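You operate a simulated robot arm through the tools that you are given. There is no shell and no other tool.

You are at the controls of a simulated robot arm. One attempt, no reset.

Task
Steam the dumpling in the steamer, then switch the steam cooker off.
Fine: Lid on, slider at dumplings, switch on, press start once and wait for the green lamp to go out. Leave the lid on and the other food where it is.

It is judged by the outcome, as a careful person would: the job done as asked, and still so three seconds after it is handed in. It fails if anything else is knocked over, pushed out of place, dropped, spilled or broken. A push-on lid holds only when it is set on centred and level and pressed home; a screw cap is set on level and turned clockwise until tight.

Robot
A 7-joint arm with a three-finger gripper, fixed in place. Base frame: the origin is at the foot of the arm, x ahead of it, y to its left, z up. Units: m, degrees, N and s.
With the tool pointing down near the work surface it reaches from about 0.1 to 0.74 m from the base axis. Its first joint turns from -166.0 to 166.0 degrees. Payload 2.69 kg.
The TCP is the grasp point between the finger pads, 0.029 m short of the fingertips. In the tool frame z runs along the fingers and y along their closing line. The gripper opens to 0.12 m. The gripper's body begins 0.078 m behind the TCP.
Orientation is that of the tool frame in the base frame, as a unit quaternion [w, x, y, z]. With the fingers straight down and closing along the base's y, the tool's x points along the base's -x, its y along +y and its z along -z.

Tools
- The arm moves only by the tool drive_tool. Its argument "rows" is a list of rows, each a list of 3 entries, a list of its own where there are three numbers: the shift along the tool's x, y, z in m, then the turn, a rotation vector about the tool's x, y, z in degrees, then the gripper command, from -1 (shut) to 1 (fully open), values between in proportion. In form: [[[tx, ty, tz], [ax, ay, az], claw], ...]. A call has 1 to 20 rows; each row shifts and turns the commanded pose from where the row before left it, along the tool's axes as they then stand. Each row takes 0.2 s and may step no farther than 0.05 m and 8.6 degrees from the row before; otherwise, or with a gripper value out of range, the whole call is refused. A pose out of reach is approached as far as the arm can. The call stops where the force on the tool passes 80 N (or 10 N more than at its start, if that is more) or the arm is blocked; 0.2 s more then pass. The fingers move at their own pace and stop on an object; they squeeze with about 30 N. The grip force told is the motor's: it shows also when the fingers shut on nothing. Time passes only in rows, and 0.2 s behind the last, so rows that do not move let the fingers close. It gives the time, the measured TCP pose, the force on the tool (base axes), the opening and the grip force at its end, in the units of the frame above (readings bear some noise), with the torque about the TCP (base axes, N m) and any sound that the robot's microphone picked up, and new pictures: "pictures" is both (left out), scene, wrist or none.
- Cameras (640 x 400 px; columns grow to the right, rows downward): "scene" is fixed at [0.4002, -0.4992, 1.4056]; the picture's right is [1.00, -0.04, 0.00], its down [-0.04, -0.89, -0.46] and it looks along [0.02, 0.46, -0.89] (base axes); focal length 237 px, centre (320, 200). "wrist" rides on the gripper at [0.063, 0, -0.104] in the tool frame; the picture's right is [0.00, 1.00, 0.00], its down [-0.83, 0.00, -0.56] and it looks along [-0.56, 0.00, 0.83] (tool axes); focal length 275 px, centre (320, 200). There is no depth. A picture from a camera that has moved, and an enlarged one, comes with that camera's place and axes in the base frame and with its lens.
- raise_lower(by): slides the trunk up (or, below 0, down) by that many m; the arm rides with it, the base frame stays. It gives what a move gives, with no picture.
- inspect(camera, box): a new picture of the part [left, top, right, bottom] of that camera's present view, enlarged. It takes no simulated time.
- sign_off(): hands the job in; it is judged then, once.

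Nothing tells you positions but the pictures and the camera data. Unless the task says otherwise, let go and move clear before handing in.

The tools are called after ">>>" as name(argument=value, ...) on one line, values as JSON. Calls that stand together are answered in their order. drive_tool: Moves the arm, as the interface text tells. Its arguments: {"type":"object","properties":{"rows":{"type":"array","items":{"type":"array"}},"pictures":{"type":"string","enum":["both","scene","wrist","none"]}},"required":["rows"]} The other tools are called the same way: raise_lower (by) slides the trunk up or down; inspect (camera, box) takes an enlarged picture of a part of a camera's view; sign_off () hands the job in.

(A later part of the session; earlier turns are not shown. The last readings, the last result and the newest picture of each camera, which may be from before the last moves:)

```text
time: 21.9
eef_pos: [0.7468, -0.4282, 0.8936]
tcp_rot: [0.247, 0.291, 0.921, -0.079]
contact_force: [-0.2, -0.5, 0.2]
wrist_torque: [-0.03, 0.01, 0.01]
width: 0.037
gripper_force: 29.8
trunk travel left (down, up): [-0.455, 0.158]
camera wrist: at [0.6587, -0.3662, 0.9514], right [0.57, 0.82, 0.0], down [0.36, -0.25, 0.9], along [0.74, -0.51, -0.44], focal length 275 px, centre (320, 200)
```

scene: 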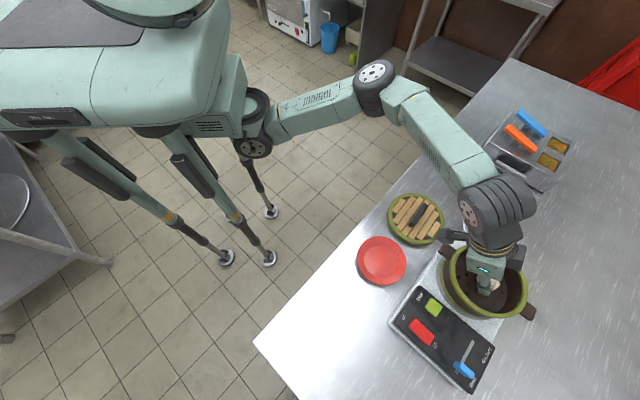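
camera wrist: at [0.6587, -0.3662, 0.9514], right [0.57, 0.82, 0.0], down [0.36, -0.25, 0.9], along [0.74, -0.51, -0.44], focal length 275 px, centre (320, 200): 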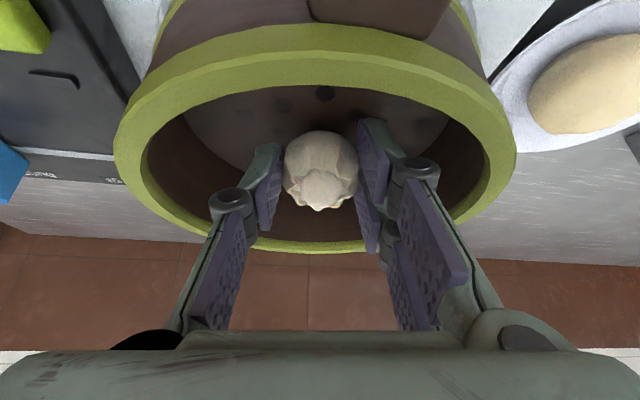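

No contact yet. Continuing down another 10 mm.

>>> drive_tool(rows=[[[0.0025, 0, 0.00433], [0, 0, 0], -0.6], [[0.0025, 0, 0.00433], [0, 0, 0], -0.6], [[0, 0, 0], [0, 0, 0], -0.6]], pictures="wrist")

```text
time: 22.7
eef_pos: [0.7476, -0.4276, 0.8883]
tcp_rot: [0.251, 0.289, 0.92, -0.08]
contact_force: [6.5, -1.2, 25.4]
wrist_torque: [0.46, -0.52, -0.19]
width: 0.0369
gripper_force: 29.7
trunk travel left (down, up): [-0.455, 0.158]
camera wrist: at [0.6573, -0.3662, 0.9462], right [0.57, 0.82, 0.0], down [0.36, -0.25, 0.9], along [0.74, -0.51, -0.43], focal length 275 px, centre (320, 200)
```

wrist: 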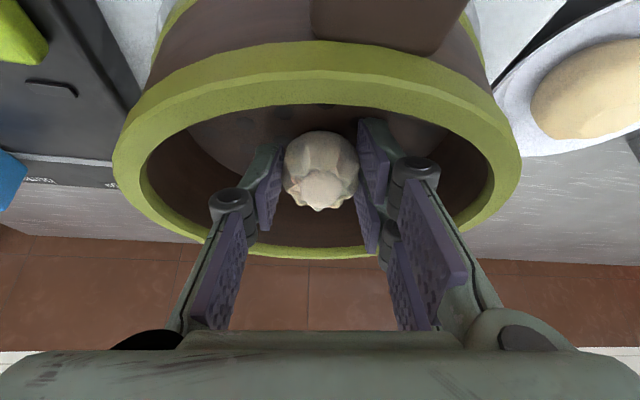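

Floor contact (25 N). I'll ease up 2 mm and open the fingers.

>>> drive_tool(rows=[[[-0.0011, 0, -0.002], [0, 0, 0], -0.6], [[0, 0, 0], [0, 0, 0], -0.35], [[0, 0, 0], [0, 0, 0], -0.2], [[0, 0, 0], [0, 0, 0], 0.0], [[0, 0, 0], [0, 0, 0], 0.0]], pictures="both")

```text
time: 23.9
eef_pos: [0.744, -0.427, 0.8861]
tcp_rot: [0.244, 0.291, 0.922, -0.078]
contact_force: [-0.4, 0.0, 1.3]
wrist_torque: [0.03, 0.0, 0.0]
width: 0.0632
gripper_force: 0.0
trunk travel left (down, up): [-0.455, 0.158]
camera wrist: at [0.6566, -0.3664, 0.9435], right [0.57, 0.82, 0.0], down [0.37, -0.25, 0.9], along [0.73, -0.51, -0.45], focal length 275 px, centre (320, 200)
```

scene: 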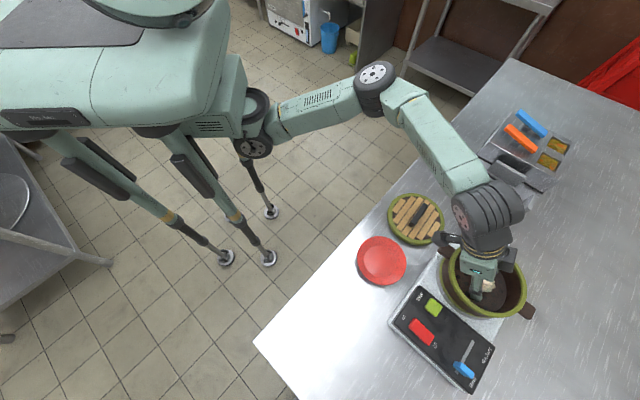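
wrist: 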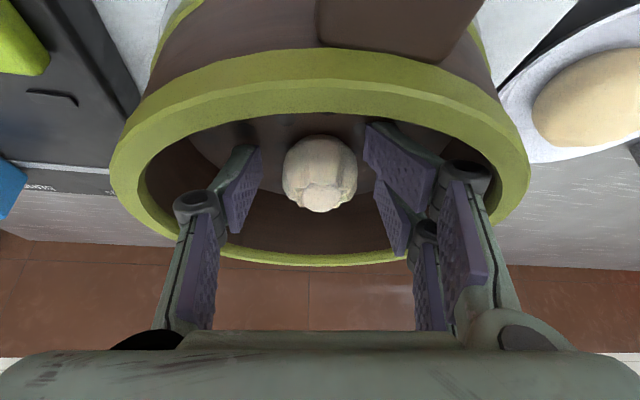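

The dumpling is standing upright on the basket floor. I'll retract straight up.

>>> drive_tool(rows=[[[-0.015, 0, -0.026], [0, 0, 0], 0.0], [[-0.015, 0, -0.026], [0, 0, 0], 0.0], [[-0.015, 0, -0.026], [0, 0, 0], 0.0], [[-0.015, 0, -0.026], [0, 0, 0], 0.0], [[0, 0, 0], [0, 0, 0], 0.0]], pictures="both")

>>> inspect(camera="scene", box=[420, 225, 550, 335])

>>> inspect(camera="wrist", box=[100, 0, 560, 200])

```text
time: 25.1
eef_pos: [0.7429, -0.4302, 1.0078]
tcp_rot: [0.247, 0.29, 0.921, -0.078]
contact_force: [0.0, 0.3, 1.1]
wrist_torque: [-0.02, 0.0, -0.02]
width: 0.0599
gripper_force: 0.0
trunk travel left (down, up): [-0.455, 0.158]
camera wrist: at [0.6554, -0.3685, 1.0663], right [0.57, 0.82, 0.0], down [0.36, -0.25, 0.9], along [0.74, -0.51, -0.44], focal length 275 px, centre (320, 200)
```

scene: 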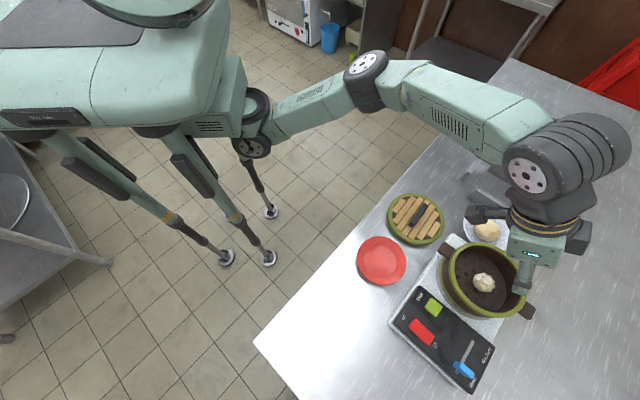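
wrist: 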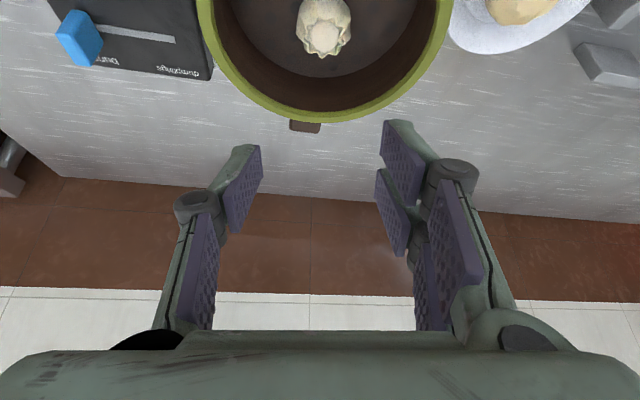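

```text
3.64 times, centred on (485, 280) of scene
camera zoom: at [0.4002, -0.4992, 1.4056], right [1.0, -0.04, 0.0], down [-0.04, -0.89, -0.46], along [0.02, 0.46, -0.89], focal length 861 px, centre (-280, -91)
```

zoom: 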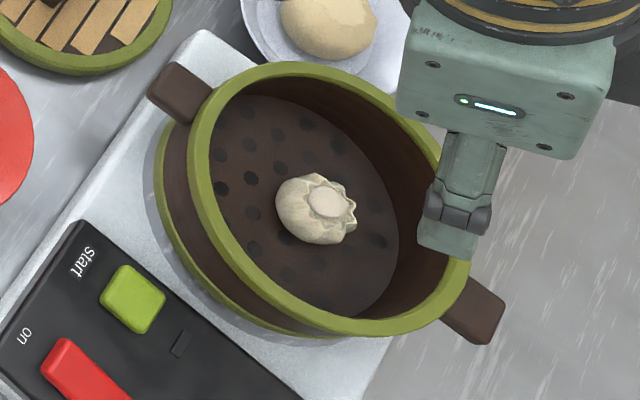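

```text
1.39 times, centred on (330, 100) of wrist
camera zoom: at [0.6554, -0.3685, 1.0663], right [0.57, 0.82, 0.0], down [0.36, -0.25, 0.9], along [0.74, -0.51, -0.44], focal length 383 px, centre (306, 339)
```

zoom: 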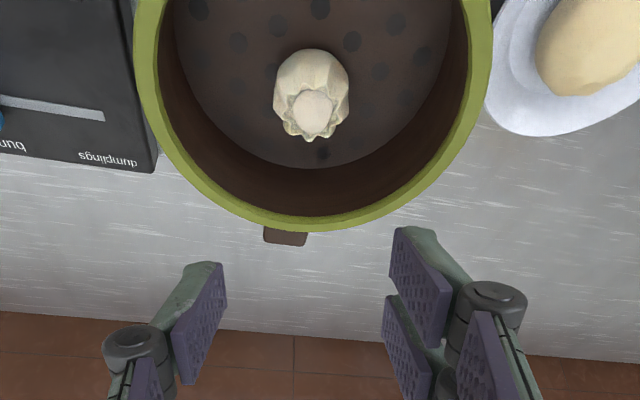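

The dumpling sits upright near the pot centre. Next is the lid: I'll move above it and start yawing so the tilt lies along the handle bar, which runs at about 45° in the base frame.

>>> drive_tool(rows=[[[0.0405, 0.0131, -0.02335], [0, 0, 0], 0.0], [[0.0405, 0.0131, -0.02335], [0, 0, 0], 0.0], [[0.0405, 0.0131, -0.02335], [0, 0, 0], 0.0], [[0.0405, 0.0131, -0.02335], [0, 0, 0], 0.0], [[0, 0, 0], [-4, 0, -6.93], 0.0], [[0, 0, 0], [-4, 0, -6.93], 0.0], [[0, 0, 0], [-4, 0, -6.93], 0.0], [[0, 0, 0], [-4, 0, -6.93], 0.0], [[0, 0, 0], [-4, 0, -6.93], 0.0], [[0, 0, 0], [0, 0, 0], 0.0]])

```text
time: 27.3
eef_pos: [0.6231, -0.2776, 1.0052]
tcp_rot: [0.258, -0.043, 0.965, 0.011]
contact_force: [-0.3, -0.9, 0.5]
wrist_torque: [0.0, 0.03, 0.02]
width: 0.06
gripper_force: 0.0
trunk travel left (down, up): [-0.455, 0.158]
camera wrist: at [0.5154, -0.2867, 1.0642], right [-0.09, 1.0, 0.0], down [0.44, 0.04, 0.9], along [0.89, 0.08, -0.44], focal length 275 px, centre (320, 200)
```

scene: 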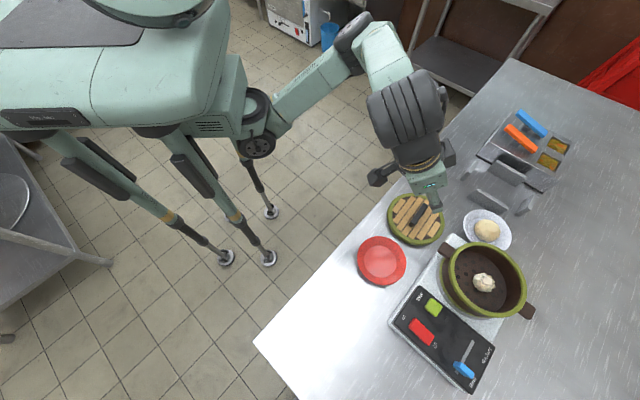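
wrist: 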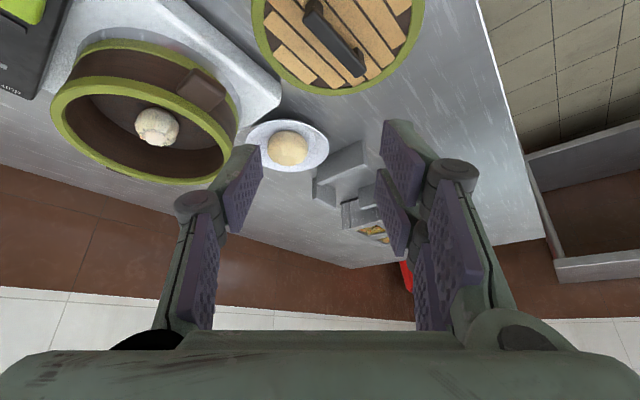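

The yaw is going well. I'll rotate a further 40° to align with the handle bar.

>>> drive_tool(rows=[[[0, 0, 0], [-4, 0, -6.93], 0.0], [[0, 0, 0], [-4, 0, -6.93], 0.0], [[0, 0, 0], [-4, 0, -6.93], 0.0], [[0, 0, 0], [-4, 0, -6.93], 0.0], [[0, 0, 0], [-4, 0, -6.93], 0.0], [[0, 0, 0], [0, 0, 0], 0.0]])

>>> inspect(camera="wrist", box=[200, 0, 440, 150])

>>> inspect(camera="scene", box=[360, 160, 480, 260])

```text
time: 28.7
eef_pos: [0.6528, -0.2693, 0.9347]
tcp_rot: [0.239, -0.37, 0.893, 0.098]
contact_force: [0.0, 0.1, -1.0]
wrist_torque: [0.01, 0.0, -0.03]
width: 0.06
gripper_force: 0.1
out of reach, approached as far as the arm can: row 2, 3, 4, 5
trunk travel left (down, up): [-0.455, 0.158]
camera wrist: at [0.5773, -0.3443, 0.9941], right [-0.71, 0.7, 0.0], down [0.31, 0.32, 0.9], along [0.63, 0.64, -0.44], focal length 275 px, centre (320, 200)
```

scene: 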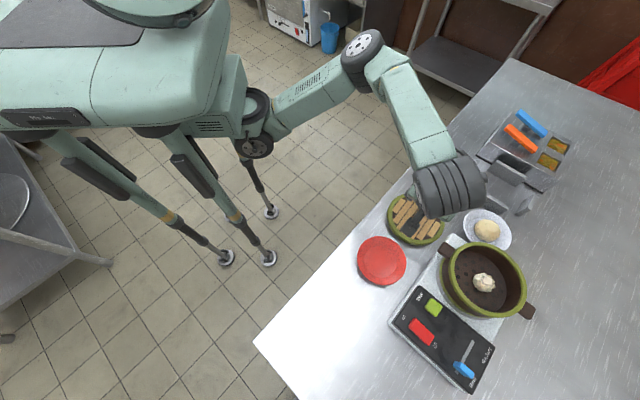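
wrist: 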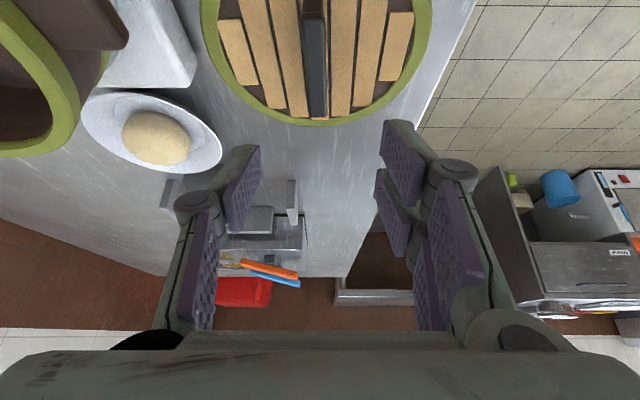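

```text
2.67 times, centred on (320, 75) of wrist
camera zoom: at [0.5773, -0.3443, 0.9941], right [-0.71, 0.7, 0.0], down [0.31, 0.32, 0.9], along [0.63, 0.64, -0.44], focal length 734 px, centre (320, 533)
```

zoom: 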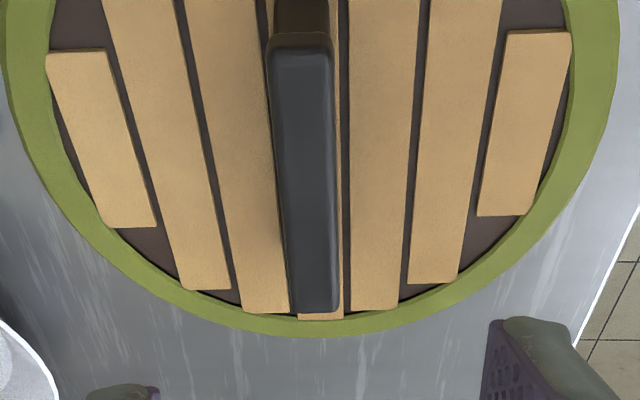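

```text
4.00 times, centred on (420, 210) of scene
camera zoom: at [0.4002, -0.4992, 1.4056], right [1.0, -0.04, 0.0], down [-0.04, -0.89, -0.46], along [0.02, 0.46, -0.89], focal length 947 px, centre (-80, 160)
```

zoom: 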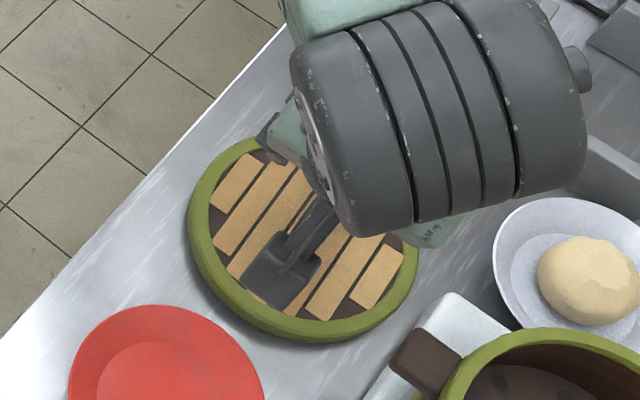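

The orientation lines up with the bar (within 2°), and the bar centre is about (0.663, -0.262). I'll correct the yaw and descend to z = 0.875 over the handle.

>>> drive_tool(rows=[[[0, 0, 0], [-0.95, 0, -1.65], -0.2], [[0.009, -0.0007, 0.0179], [0, 0, 0], -0.2], [[0.009, -0.0007, 0.0179], [0, 0, 0], -0.2], [[0.009, -0.0007, 0.0179], [0, 0, 0], -0.2], [[0, 0, 0], [0, 0, 0], -0.2]])

>>> inspect(camera="wrist", box=[200, 50, 440, 250])

```text
time: 29.9
eef_pos: [0.6589, -0.2675, 0.8719]
tcp_rot: [0.237, -0.385, 0.886, 0.103]
contact_force: [-0.1, -0.3, -0.4]
wrist_torque: [-0.04, 0.0, 0.02]
width: 0.0479
gripper_force: 0.0
out of reach, approached as far as the arm can: row 1
trunk travel left (down, up): [-0.455, 0.158]
camera wrist: at [0.5851, -0.3456, 0.9309], right [-0.73, 0.68, 0.0], down [0.3, 0.33, 0.9], along [0.61, 0.66, -0.44], focal length 275 px, centre (320, 200)
```

scene: 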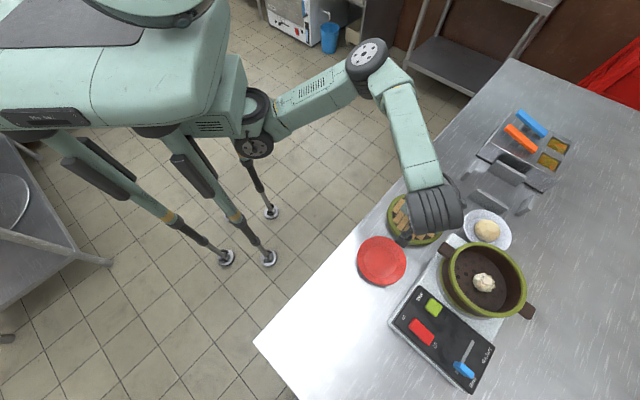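
wrist: 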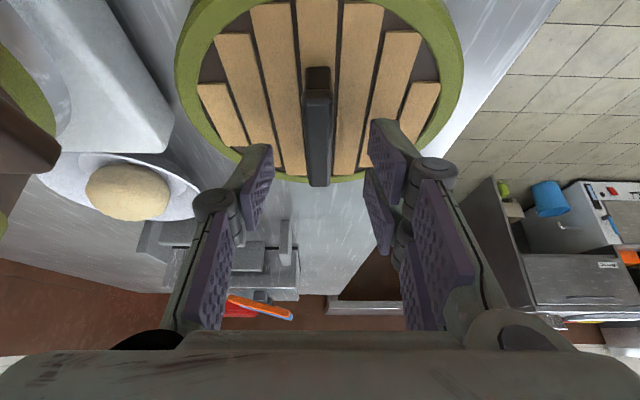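

```text
2.00 times, centred on (320, 150) of wrist
camera zoom: at [0.5851, -0.3456, 0.9309], right [-0.73, 0.68, 0.0], down [0.3, 0.33, 0.9], along [0.61, 0.66, -0.44], focal length 551 px, centre (320, 300)
```

zoom: 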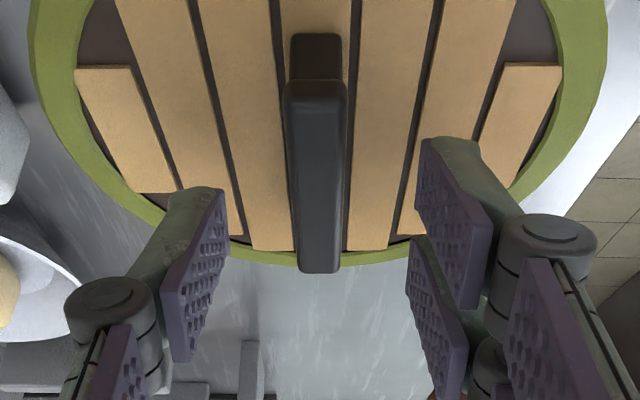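

The bar is well aligned, with its top near z = 0.8435 and the lid surface near 0.827. I'll lower the last 15 mm gently.

>>> drive_tool(rows=[[[0.0031, 0, 0.004], [0, 0, 0], -0.2], [[0.0031, 0, 0.004], [0, 0, 0], -0.2], [[0.002, 0, 0.0026], [0, 0, 0], -0.2], [[0, 0, 0], [0, 0, 0], -0.2]], pictures="wrist")

>>> inspect(camera="wrist", box=[200, 50, 440, 250])

```text
time: 30.9
eef_pos: [0.6569, -0.269, 0.8581]
tcp_rot: [0.237, -0.384, 0.886, 0.103]
contact_force: [0.5, 0.0, -0.3]
wrist_torque: [0.01, 0.03, -0.03]
width: 0.0481
gripper_force: 0.1
trunk travel left (down, up): [-0.455, 0.158]
camera wrist: at [0.5832, -0.3471, 0.917], right [-0.73, 0.68, 0.0], down [0.3, 0.33, 0.9], along [0.61, 0.66, -0.44], focal length 275 px, centre (320, 200)
```

wrist: 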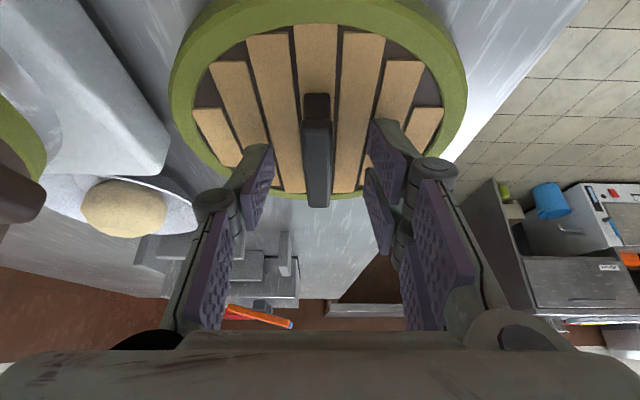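

```text
2.00 times, centred on (320, 150) of wrist
camera zoom: at [0.5832, -0.3471, 0.917], right [-0.73, 0.68, 0.0], down [0.3, 0.33, 0.9], along [0.61, 0.66, -0.44], focal length 551 px, centre (320, 300)
```

zoom: 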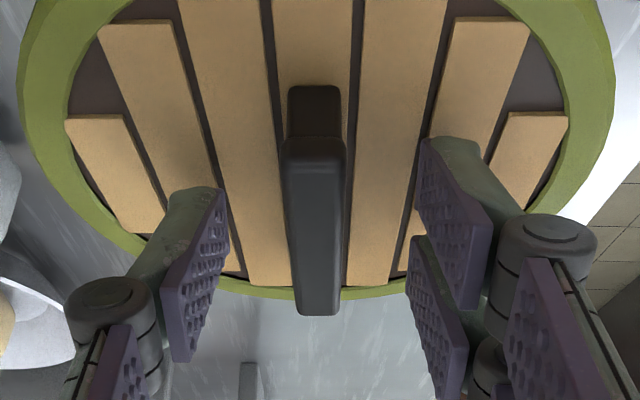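

The pads straddle the bar with no contact. I'll close on the handle.

>>> drive_tool(rows=[[[-0.0017, 0, 0.001], [0, 0, 0], -0.4], [[0, 0, 0], [0, 0, 0], -0.6], [[0, 0, 0], [0, 0, 0], -0.8], [[0, 0, 0], [0, 0, 0], -1], [[0, 0, 0], [0, 0, 0], -1]], pictures="wrist")

>>> inspect(camera="wrist", box=[200, 50, 440, 250])

```text
time: 32.1
eef_pos: [0.6581, -0.2666, 0.8604]
tcp_rot: [0.237, -0.385, 0.886, 0.103]
contact_force: [0.0, 0.0, 0.3]
wrist_torque: [0.02, -0.02, 0.04]
width: 0.0133
gripper_force: 29.9
trunk travel left (down, up): [-0.455, 0.158]
camera wrist: at [0.5847, -0.3455, 0.9173], right [-0.73, 0.68, 0.0], down [0.3, 0.33, 0.9], along [0.61, 0.66, -0.44], focal length 275 px, centre (320, 200)
```

wrist: 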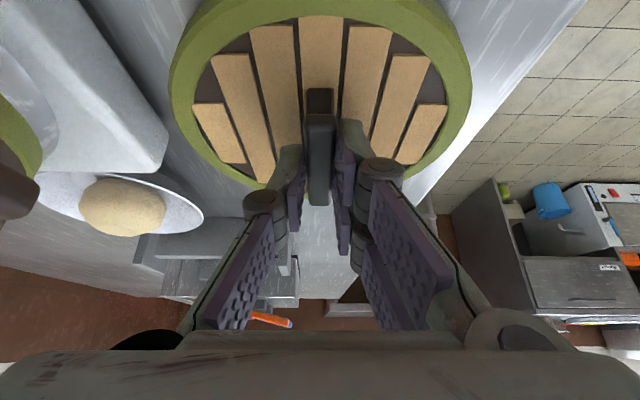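

```text
2.00 times, centred on (320, 150) of wrist
camera zoom: at [0.5847, -0.3455, 0.9173], right [-0.73, 0.68, 0.0], down [0.3, 0.33, 0.9], along [0.61, 0.66, -0.44], focal length 551 px, centre (320, 300)
```

zoom: 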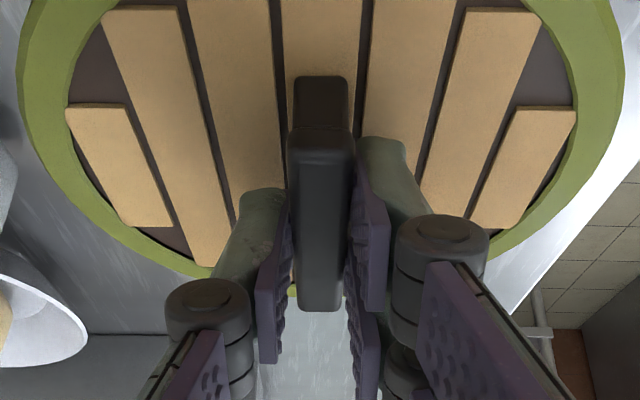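

The handle is gripped (0.0133 m, 30 N). I'll lift using the trunk so the arm pose stays the same, a little at first.

>>> raise_lower(by=0.03)

>>> inspect(camera="wrist", box=[0, 0, 640, 400])

>>> inspect(camera="scene", box=[360, 160, 560, 320])

```text
time: 32.9
eef_pos: [0.6589, -0.2675, 0.8882]
tcp_rot: [0.237, -0.385, 0.886, 0.103]
contact_force: [0.1, -0.5, -0.5]
wrist_torque: [0.01, -0.04, 0.01]
width: 0.0134
gripper_force: 29.7
trunk travel left (down, up): [-0.485, 0.128]
```

```text
1.00 times, centred on (320, 200) of wrist (not enlarged: the box is as wide or as high as the picture)
camera zoom: at [0.5848, -0.3456, 0.9471], right [-0.73, 0.68, 0.0], down [0.3, 0.33, 0.9], along [0.61, 0.66, -0.44], focal length 275 px, centre (320, 200)
```

zoom: 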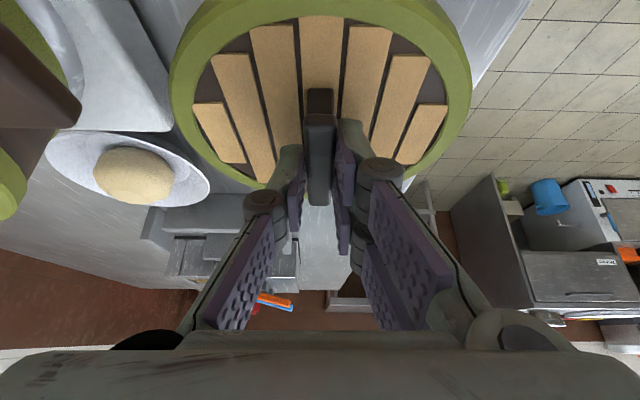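

```text
2.50 times, centred on (460, 240) of scene
camera zoom: at [0.4002, -0.4992, 1.4056], right [1.0, -0.04, 0.0], down [-0.04, -0.89, -0.46], along [0.02, 0.46, -0.89], focal length 592 px, centre (-30, 100)
```

zoom: 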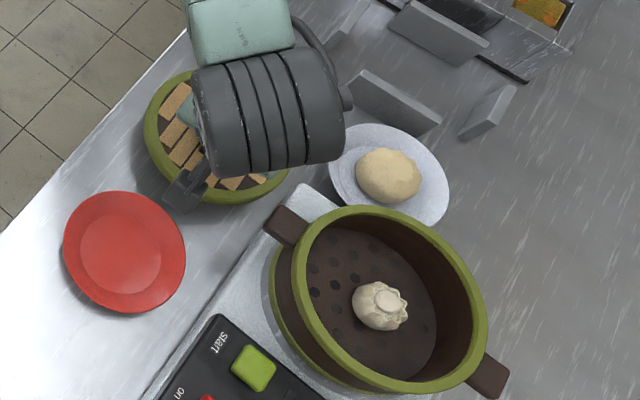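

The lid is lifted and stays level in the grip. I'll raise further so the lid clears the pot rim.

>>> raise_lower(by=0.11)

```text
time: 34.3
eef_pos: [0.6592, -0.2677, 1.0003]
tcp_rot: [0.237, -0.384, 0.887, 0.102]
contact_force: [0.0, 0.4, -0.6]
wrist_torque: [0.04, 0.0, 0.0]
width: 0.0134
gripper_force: 30.6
trunk travel left (down, up): [-0.595, 0.018]
```

Now I'll yaw the lid back toward the pot direction (about -76° in total), half first.

>>> drive_tool(rows=[[[0, 0, 0], [4.2, 0, 7.27], -1], [[0, 0, 0], [4.2, 0, 7.27], -1], [[0, 0, 0], [4.2, 0, 7.27], -1], [[0, 0, 0], [4.2, 0, 7.27], -1], [[0, 0, 0], [4.2, 0, 7.27], -1], [[0, 0, 0], [0, 0, 0], -1]])

```text
time: 35.7
eef_pos: [0.6588, -0.2672, 0.9977]
tcp_rot: [0.259, -0.04, 0.965, 0.01]
contact_force: [0.0, 0.8, -0.7]
wrist_torque: [0.01, 0.02, 0.02]
width: 0.0132
gripper_force: 29.7
trunk travel left (down, up): [-0.595, 0.018]
camera wrist: at [0.5514, -0.2762, 1.0564], right [-0.09, 1.0, 0.0], down [0.44, 0.04, 0.9], along [0.89, 0.08, -0.44], focal length 275 px, centre (320, 200)
```

scene: 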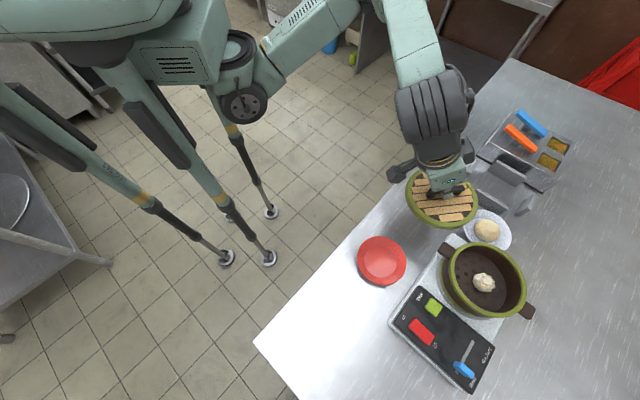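
wrist: 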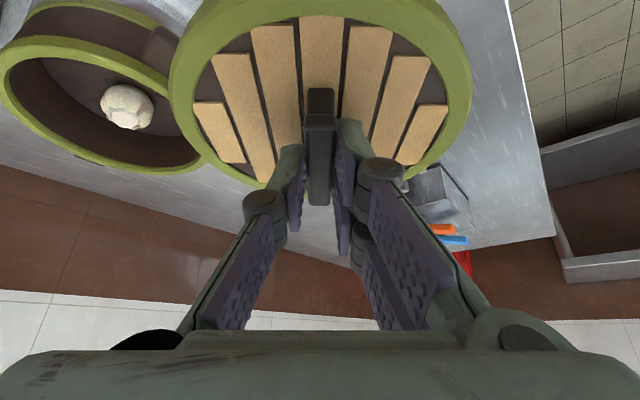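

The lid is steady. I'll finish the yaw to about -29°.

>>> drive_tool(rows=[[[0, 0, 0], [4.2, 0, 7.27], -1], [[0, 0, 0], [4.2, 0, 7.27], -1], [[0, 0, 0], [4.2, 0, 7.27], -1], [[0, 0, 0], [4.2, 0, 7.27], -1], [[0, 0, 0], [0, 0, 0], -1]])

>>> inspect(camera="wrist", box=[140, 0, 500, 225])

>>> inspect(camera="scene", box=[380, 140, 560, 340])

```text
time: 36.9
eef_pos: [0.6596, -0.2675, 0.9989]
tcp_rot: [0.251, 0.239, 0.936, -0.065]
contact_force: [-0.4, -0.6, -1.1]
wrist_torque: [0.0, 0.02, -0.01]
width: 0.0134
gripper_force: 30.1
trunk travel left (down, up): [-0.595, 0.018]
camera wrist: at [0.5645, -0.216, 1.0574], right [0.48, 0.88, 0.0], down [0.39, -0.21, 0.9], along [0.79, -0.43, -0.44], focal length 275 px, centre (320, 200)
```

scene: 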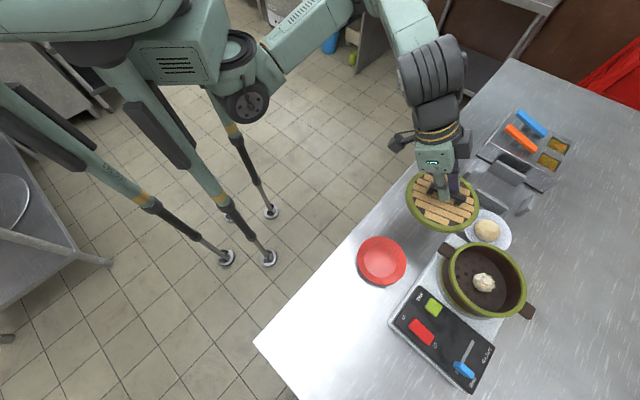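
wrist: 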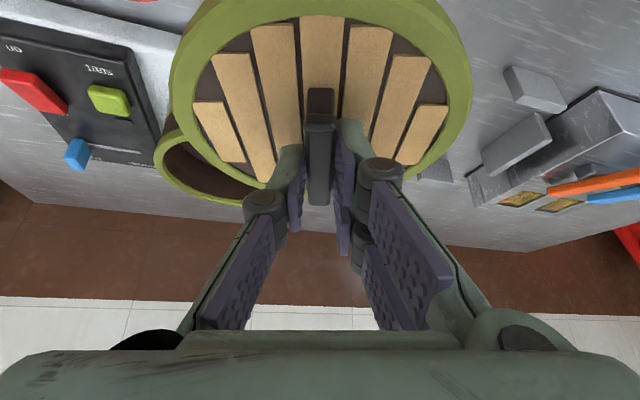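

```text
1.78 times, centred on (320, 112) of wrist
camera zoom: at [0.5645, -0.216, 1.0574], right [0.48, 0.88, 0.0], down [0.39, -0.21, 0.9], along [0.79, -0.43, -0.44], focal length 489 px, centre (320, 356)
```

zoom: 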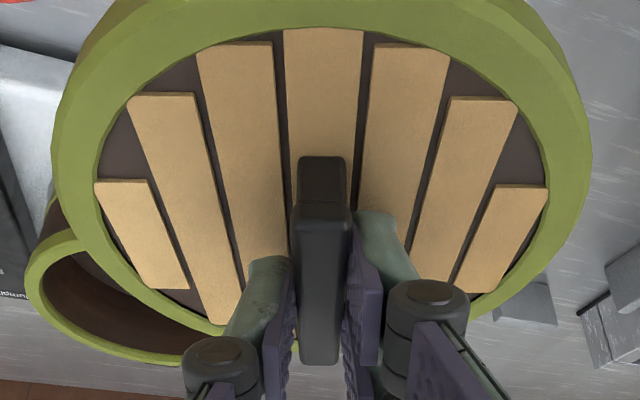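

```text
2.00 times, centred on (470, 240) of scene
camera zoom: at [0.4002, -0.4992, 1.4056], right [1.0, -0.04, 0.0], down [-0.04, -0.89, -0.46], along [0.02, 0.46, -0.89], focal length 474 px, centre (20, 120)
```

zoom: 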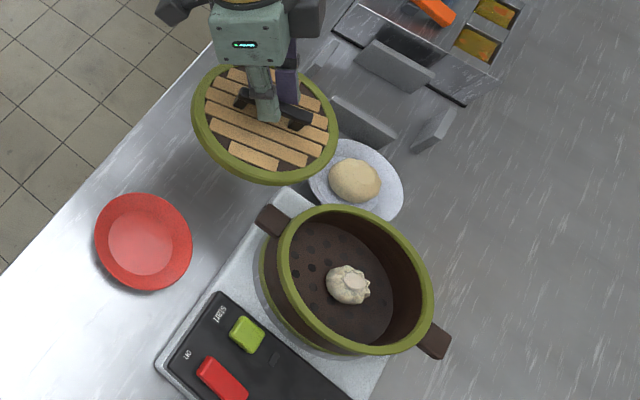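

The lid is held level and the tool plane is at -28.7°. My best estimate for the pot centre is (0.753, -0.4335, rim 0.898), so I'll carry the lid over it at height.

>>> drive_tool(rows=[[[-0.0258, -0.0201, 0.0149], [0, 0, 0], -1], [[-0.0258, -0.0201, 0.0149], [0, 0, 0], -1], [[-0.0258, -0.0201, 0.0149], [0, 0, 0], -1], [[-0.0258, -0.0201, 0.0149], [0, 0, 0], -1], [[-0.0258, -0.0201, 0.0149], [0, 0, 0], -1], [[0, 0, 0], [0, 0, 0], -1]])

>>> inspect(camera="scene", box=[420, 225, 550, 335])

>>> inspect(camera="wrist", box=[140, 0, 500, 225])

```text
time: 38.3
eef_pos: [0.7429, -0.4277, 1.0028]
tcp_rot: [0.251, 0.239, 0.936, -0.064]
contact_force: [0.1, -0.1, -0.6]
wrist_torque: [-0.02, -0.02, 0.02]
width: 0.0135
gripper_force: 30.0
trunk travel left (down, up): [-0.595, 0.018]
camera wrist: at [0.6475, -0.3775, 1.0611], right [0.48, 0.88, 0.0], down [0.39, -0.21, 0.9], along [0.79, -0.43, -0.44], focal length 275 px, centre (320, 200)
```

scene: 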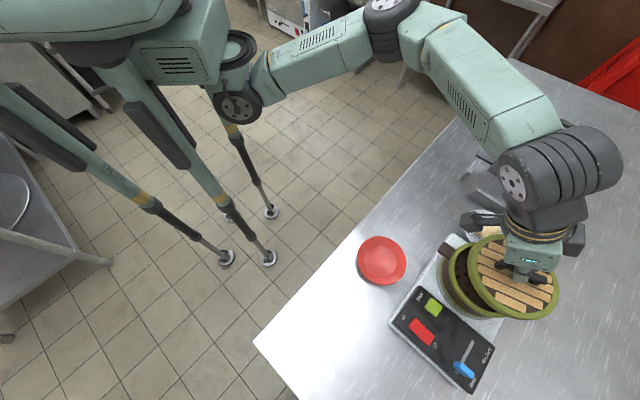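
wrist: 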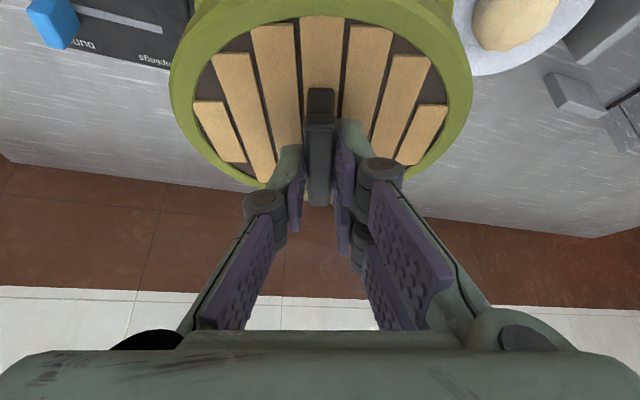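

```text
3.64 times, centred on (485, 280) of scene
camera zoom: at [0.4002, -0.4992, 1.4056], right [1.0, -0.04, 0.0], down [-0.04, -0.89, -0.46], along [0.02, 0.46, -0.89], focal length 861 px, centre (-280, -91)
```

zoom: 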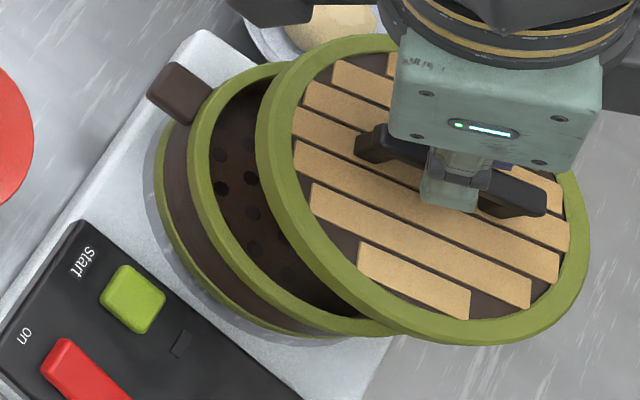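

```text
1.78 times, centred on (320, 112) of wrist
camera zoom: at [0.6475, -0.3775, 1.0611], right [0.48, 0.88, 0.0], down [0.39, -0.21, 0.9], along [0.79, -0.43, -0.44], focal length 489 px, centre (320, 356)
```

zoom: 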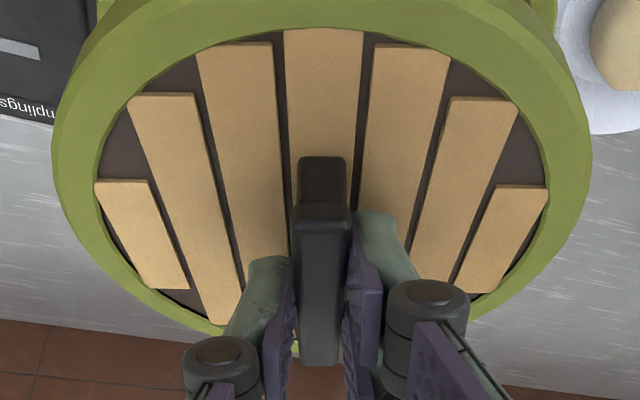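

The lid is over the pot. I'll lower it to about 1 cm above the rim to compare lid and pot outlines at similar heights.

>>> drive_tool(rows=[[[0.0065, 0, 0.0113], [0, 0, 0], -1], [[0.0065, 0, 0.0113], [0, 0, 0], -1], [[0, 0, 0], [0, 0, 0], -1]], pictures="both")

>>> inspect(camera="scene", box=[430, 230, 550, 330])

```text
time: 39.1
eef_pos: [0.7415, -0.4283, 0.9761]
tcp_rot: [0.25, 0.24, 0.936, -0.065]
contact_force: [0.8, -0.4, -0.7]
wrist_torque: [0.0, 0.0, -0.01]
width: 0.0132
gripper_force: 29.9
trunk travel left (down, up): [-0.595, 0.018]
camera wrist: at [0.6466, -0.3763, 1.034], right [0.48, 0.88, 0.0], down [0.39, -0.21, 0.9], along [0.79, -0.43, -0.44], focal length 275 px, centre (320, 200)
```

scene: 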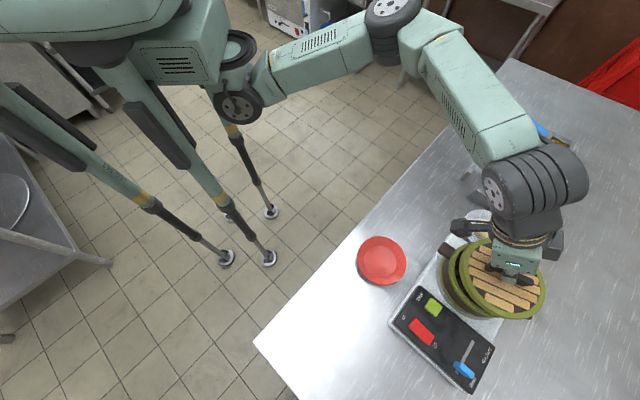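
wrist: 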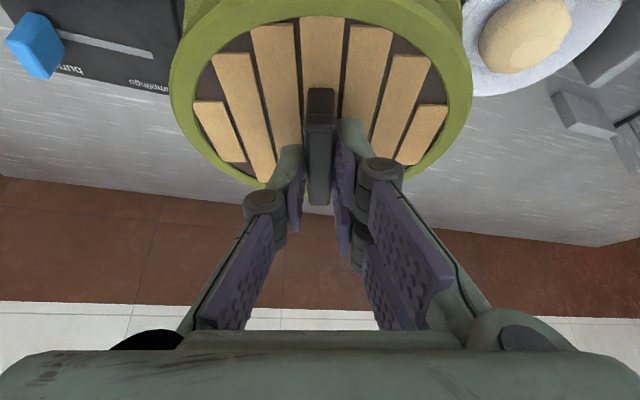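

```text
4.00 times, centred on (490, 280) of scene
camera zoom: at [0.4002, -0.4992, 1.4056], right [1.0, -0.04, 0.0], down [-0.04, -0.89, -0.46], along [0.02, 0.46, -0.89], focal length 947 px, centre (-360, -120)
```

zoom: 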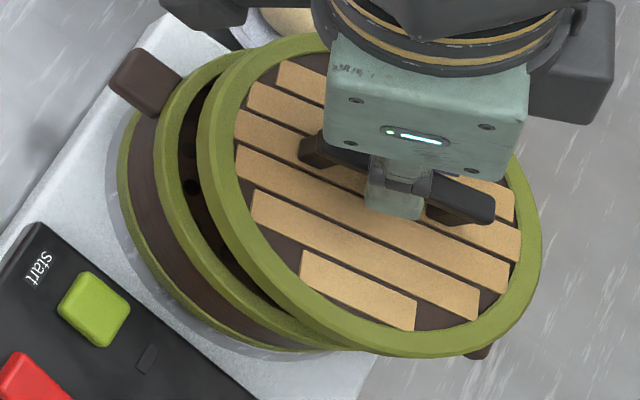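

I'll zoom in more to distinguish the lid's top-face edge from its side band.

>>> inspect(camera="scene", box=[445, 265, 515, 325])

>>> inspect(camera="scene", box=[440, 230, 510, 290])

>>> inspect(camera="scene", box=[490, 260, 560, 325])

```text
6.67 times, centred on (480, 295) of scene
camera zoom: at [0.4002, -0.4992, 1.4056], right [1.0, -0.04, 0.0], down [-0.04, -0.89, -0.46], along [0.02, 0.46, -0.89], focal length 1578 px, centre (-747, -433)
```

zoom: 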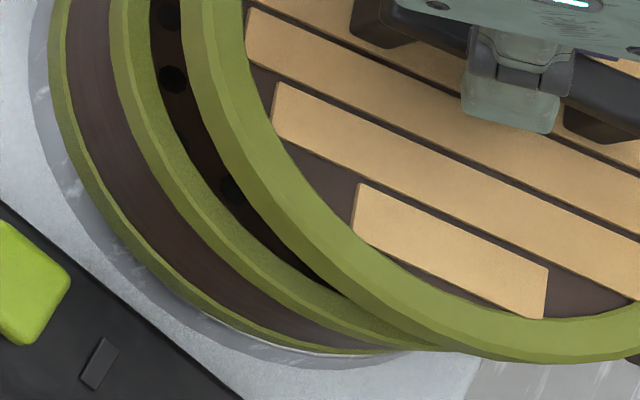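

```text
6.67 times, centred on (475, 260) of scene
camera zoom: at [0.4002, -0.4992, 1.4056], right [1.0, -0.04, 0.0], down [-0.04, -0.89, -0.46], along [0.02, 0.46, -0.89], focal length 1578 px, centre (-713, -200)
```

zoom: 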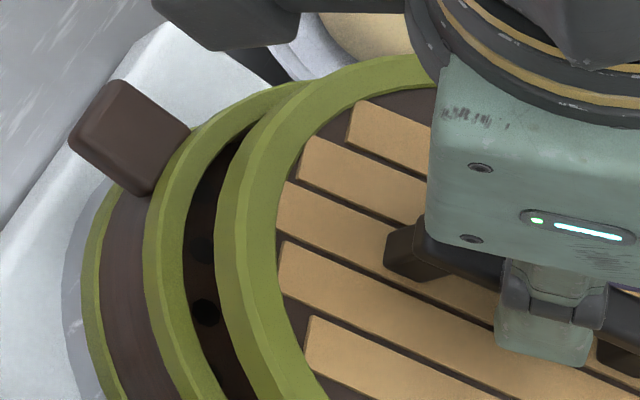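

```text
6.15 times, centred on (525, 292) of scene
camera zoom: at [0.4002, -0.4992, 1.4056], right [1.0, -0.04, 0.0], down [-0.04, -0.89, -0.46], along [0.02, 0.46, -0.89], focal length 1457 px, centre (-942, -369)
```

zoom: 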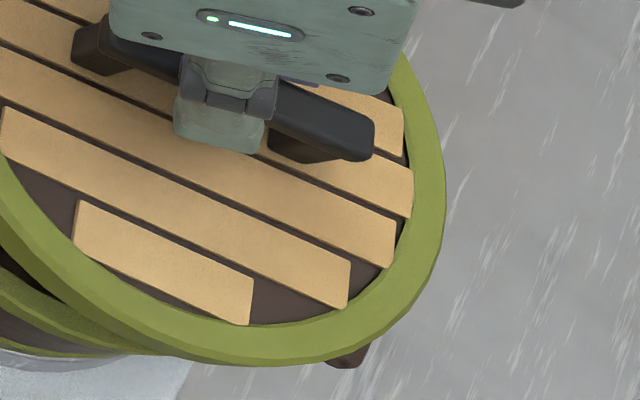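

The side bands are about the same height, so the outlines are comparable. The lid sits roughly 4 to 5 mm too far out, so I'll shift it back 4 mm and lower 12 mm, watching the force.

>>> drive_tool(rows=[[[0.0048, 0.0005, 0.0042], [0, 0, 0], -1], [[0.0048, 0.0005, 0.0042], [0, 0, 0], -1], [[0, 0, 0], [0, 0, 0], -1]], pictures="both")

>>> inspect(camera="scene", box=[430, 230, 550, 330])

>>> inspect(camera="wrist", box=[140, 0, 500, 225])

```text
time: 39.9
eef_pos: [0.7378, -0.425, 0.9623]
tcp_rot: [0.251, 0.239, 0.936, -0.064]
contact_force: [-0.1, 0.2, 0.0]
wrist_torque: [-0.02, 0.04, 0.06]
width: 0.0131
gripper_force: 29.7
trunk travel left (down, up): [-0.595, 0.018]
camera wrist: at [0.6425, -0.3731, 1.021], right [0.48, 0.88, 0.0], down [0.39, -0.21, 0.9], along [0.79, -0.43, -0.44], focal length 275 px, centre (320, 200)
```

scene: 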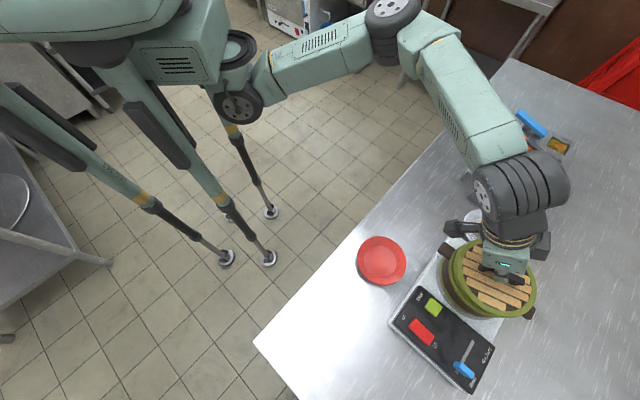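
wrist: 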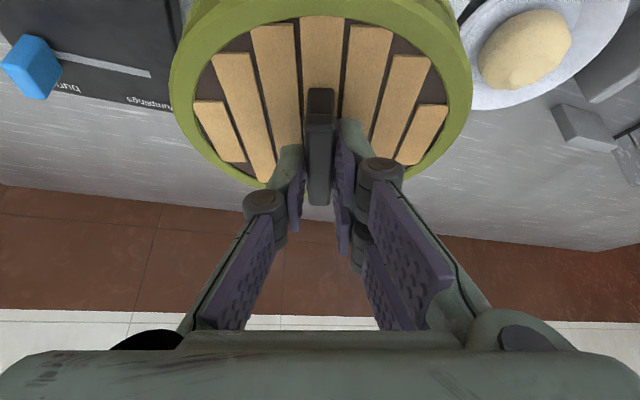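

```text
4.00 times, centred on (490, 280) of scene
camera zoom: at [0.4002, -0.4992, 1.4056], right [1.0, -0.04, 0.0], down [-0.04, -0.89, -0.46], along [0.02, 0.46, -0.89], focal length 947 px, centre (-360, -120)
```

zoom: 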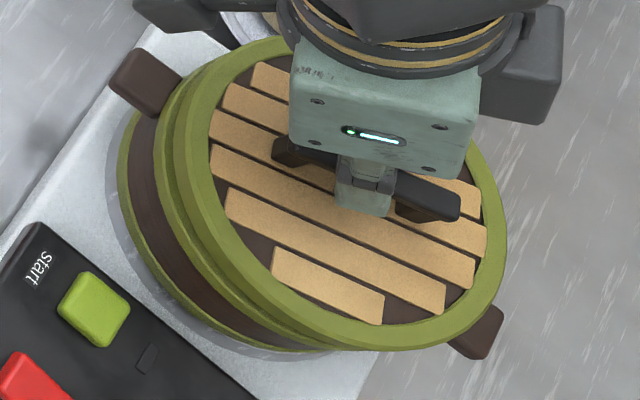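

```text
1.78 times, centred on (320, 112) of wrist
camera zoom: at [0.6425, -0.3731, 1.021], right [0.48, 0.88, 0.0], down [0.39, -0.21, 0.9], along [0.79, -0.43, -0.44], focal length 489 px, centre (320, 356)
```

zoom: 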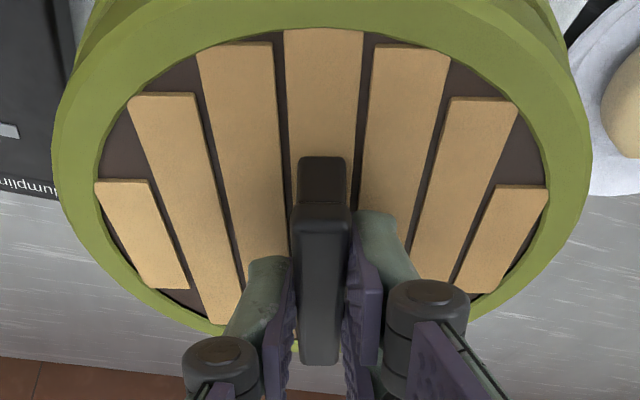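

The outlines now agree to about 1 mm with a gap of under 1 cm. I'll lower in small steps and watch for contact.

>>> drive_tool(rows=[[[0.0025, 0, 0.0043], [0, 0, 0], -1], [[0, 0, 0], [0, 0, 0], -1]], pictures="none")

>>> inspect(camera="scene", box=[430, 230, 550, 330])

```text
time: 40.5
eef_pos: [0.7362, -0.4241, 0.9575]
tcp_rot: [0.251, 0.239, 0.936, -0.066]
contact_force: [-0.9, 0.2, -0.7]
wrist_torque: [0.0, -0.01, -0.01]
width: 0.0132
gripper_force: 29.3
trunk travel left (down, up): [-0.595, 0.018]
```

```text
4.00 times, centred on (490, 280) of scene
camera zoom: at [0.4002, -0.4992, 1.4056], right [1.0, -0.04, 0.0], down [-0.04, -0.89, -0.46], along [0.02, 0.46, -0.89], focal length 947 px, centre (-360, -120)
```

zoom: 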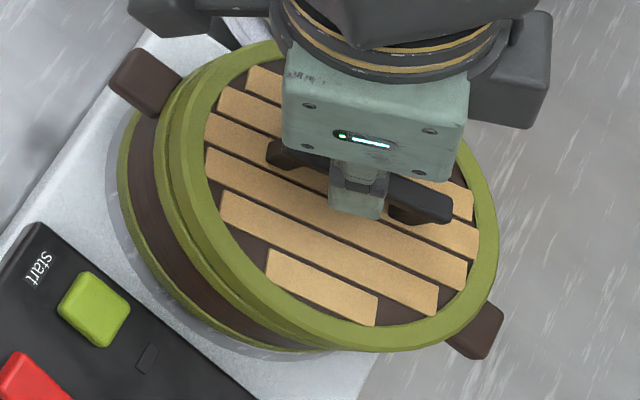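

Still free and concentric within about a millimetre. Another 4 mm down.

>>> drive_tool(rows=[[[0.002, 0.0008, 0.0035], [0, 0, 0], -1], [[0, 0, 0], [0, 0, 0], -1]], pictures="none")

>>> inspect(camera="scene", box=[430, 230, 550, 330])

```text
time: 41.1
eef_pos: [0.7375, -0.4239, 0.9537]
tcp_rot: [0.25, 0.238, 0.936, -0.064]
contact_force: [0.1, -0.9, 0.1]
wrist_torque: [-0.06, 0.02, 0.02]
width: 0.0131
gripper_force: 30.3
trunk travel left (down, up): [-0.595, 0.018]
```

```text
4.00 times, centred on (490, 280) of scene
camera zoom: at [0.4002, -0.4992, 1.4056], right [1.0, -0.04, 0.0], down [-0.04, -0.89, -0.46], along [0.02, 0.46, -0.89], focal length 947 px, centre (-360, -120)
```

zoom: 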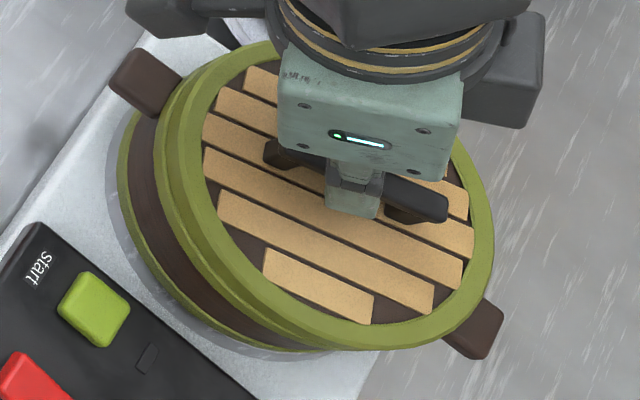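

Still no contact. Continuing 4 mm at a time.

>>> drive_tool(rows=[[[0.002, 0, 0.0035], [0, 0, 0], -1], [[0, 0, 0], [0, 0, 0], -1]], pictures="none")

>>> inspect(camera="scene", box=[430, 230, 550, 330])

```text
time: 41.7
eef_pos: [0.7384, -0.424, 0.9523]
tcp_rot: [0.253, 0.239, 0.935, -0.067]
contact_force: [2.0, -4.8, 17.5]
wrist_torque: [0.09, 0.34, -0.02]
width: 0.0136
gripper_force: 30.0
trunk travel left (down, up): [-0.595, 0.018]
```

```text
4.00 times, centred on (490, 280) of scene
camera zoom: at [0.4002, -0.4992, 1.4056], right [1.0, -0.04, 0.0], down [-0.04, -0.89, -0.46], along [0.02, 0.46, -0.89], focal length 947 px, centre (-360, -120)
```

zoom: 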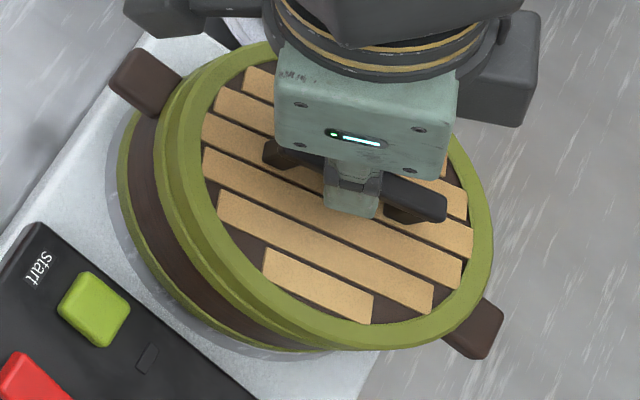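

Contact at about 17 N, with the lid's lower edge right at rim height. I'll press down a bit more and see whether it seats further.

>>> drive_tool(rows=[[[0.0015, 0, 0.0026], [0, 0, 0], -1], [[0, 0, 0], [0, 0, 0], -1]], pictures="both")

>>> inspect(camera="scene", box=[430, 230, 550, 330])

>>> inspect(camera="wrist", box=[140, 0, 500, 225])

```text
time: 42.3
eef_pos: [0.738, -0.423, 0.95]
tcp_rot: [0.255, 0.238, 0.935, -0.066]
contact_force: [7.0, -3.4, 30.2]
wrist_torque: [-0.21, -0.59, -0.06]
width: 0.0132
gripper_force: 30.1
trunk travel left (down, up): [-0.595, 0.018]
camera wrist: at [0.6429, -0.3717, 1.0077], right [0.48, 0.88, 0.0], down [0.38, -0.2, 0.9], along [0.79, -0.43, -0.43], focal length 275 px, centre (320, 200)
```

scene: 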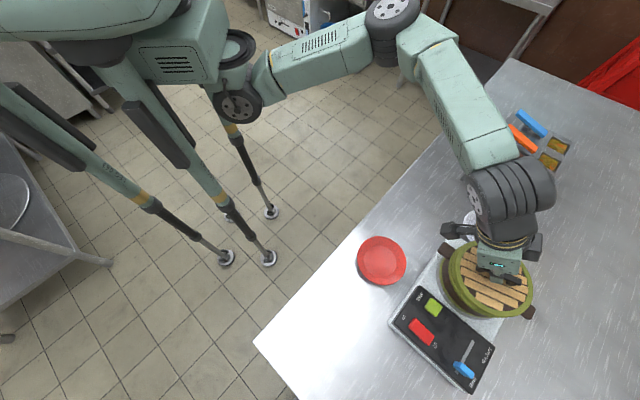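
wrist: 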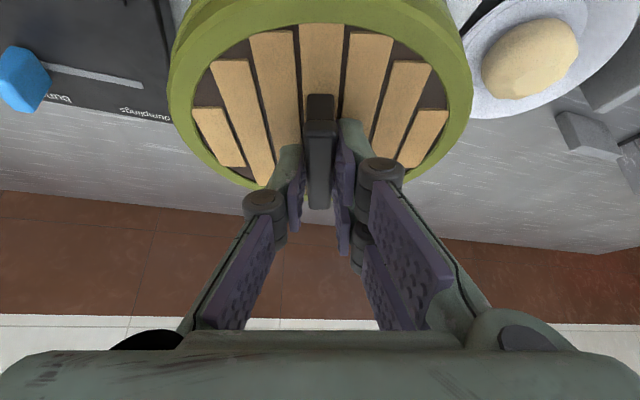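

```text
4.00 times, centred on (490, 280) of scene
camera zoom: at [0.4002, -0.4992, 1.4056], right [1.0, -0.04, 0.0], down [-0.04, -0.89, -0.46], along [0.02, 0.46, -0.89], focal length 947 px, centre (-360, -120)
```

zoom: 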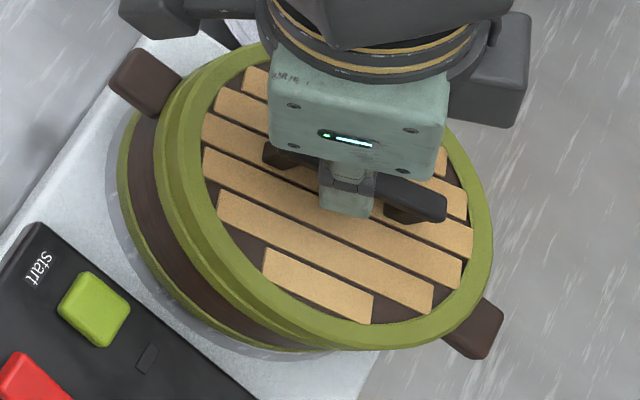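

```text
1.78 times, centred on (320, 112) of wrist
camera zoom: at [0.6429, -0.3717, 1.0077], right [0.48, 0.88, 0.0], down [0.38, -0.2, 0.9], along [0.79, -0.43, -0.43], focal length 489 px, centre (320, 356)
```

zoom: 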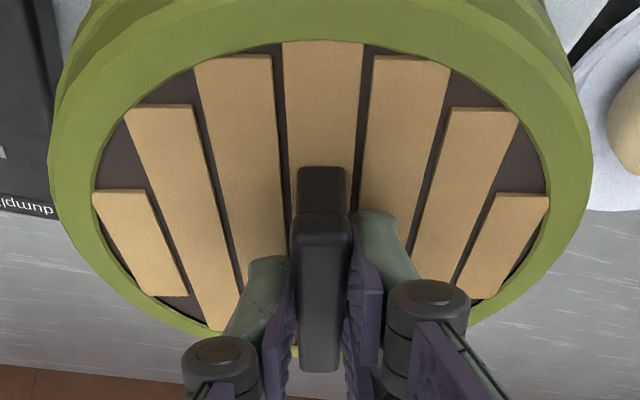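

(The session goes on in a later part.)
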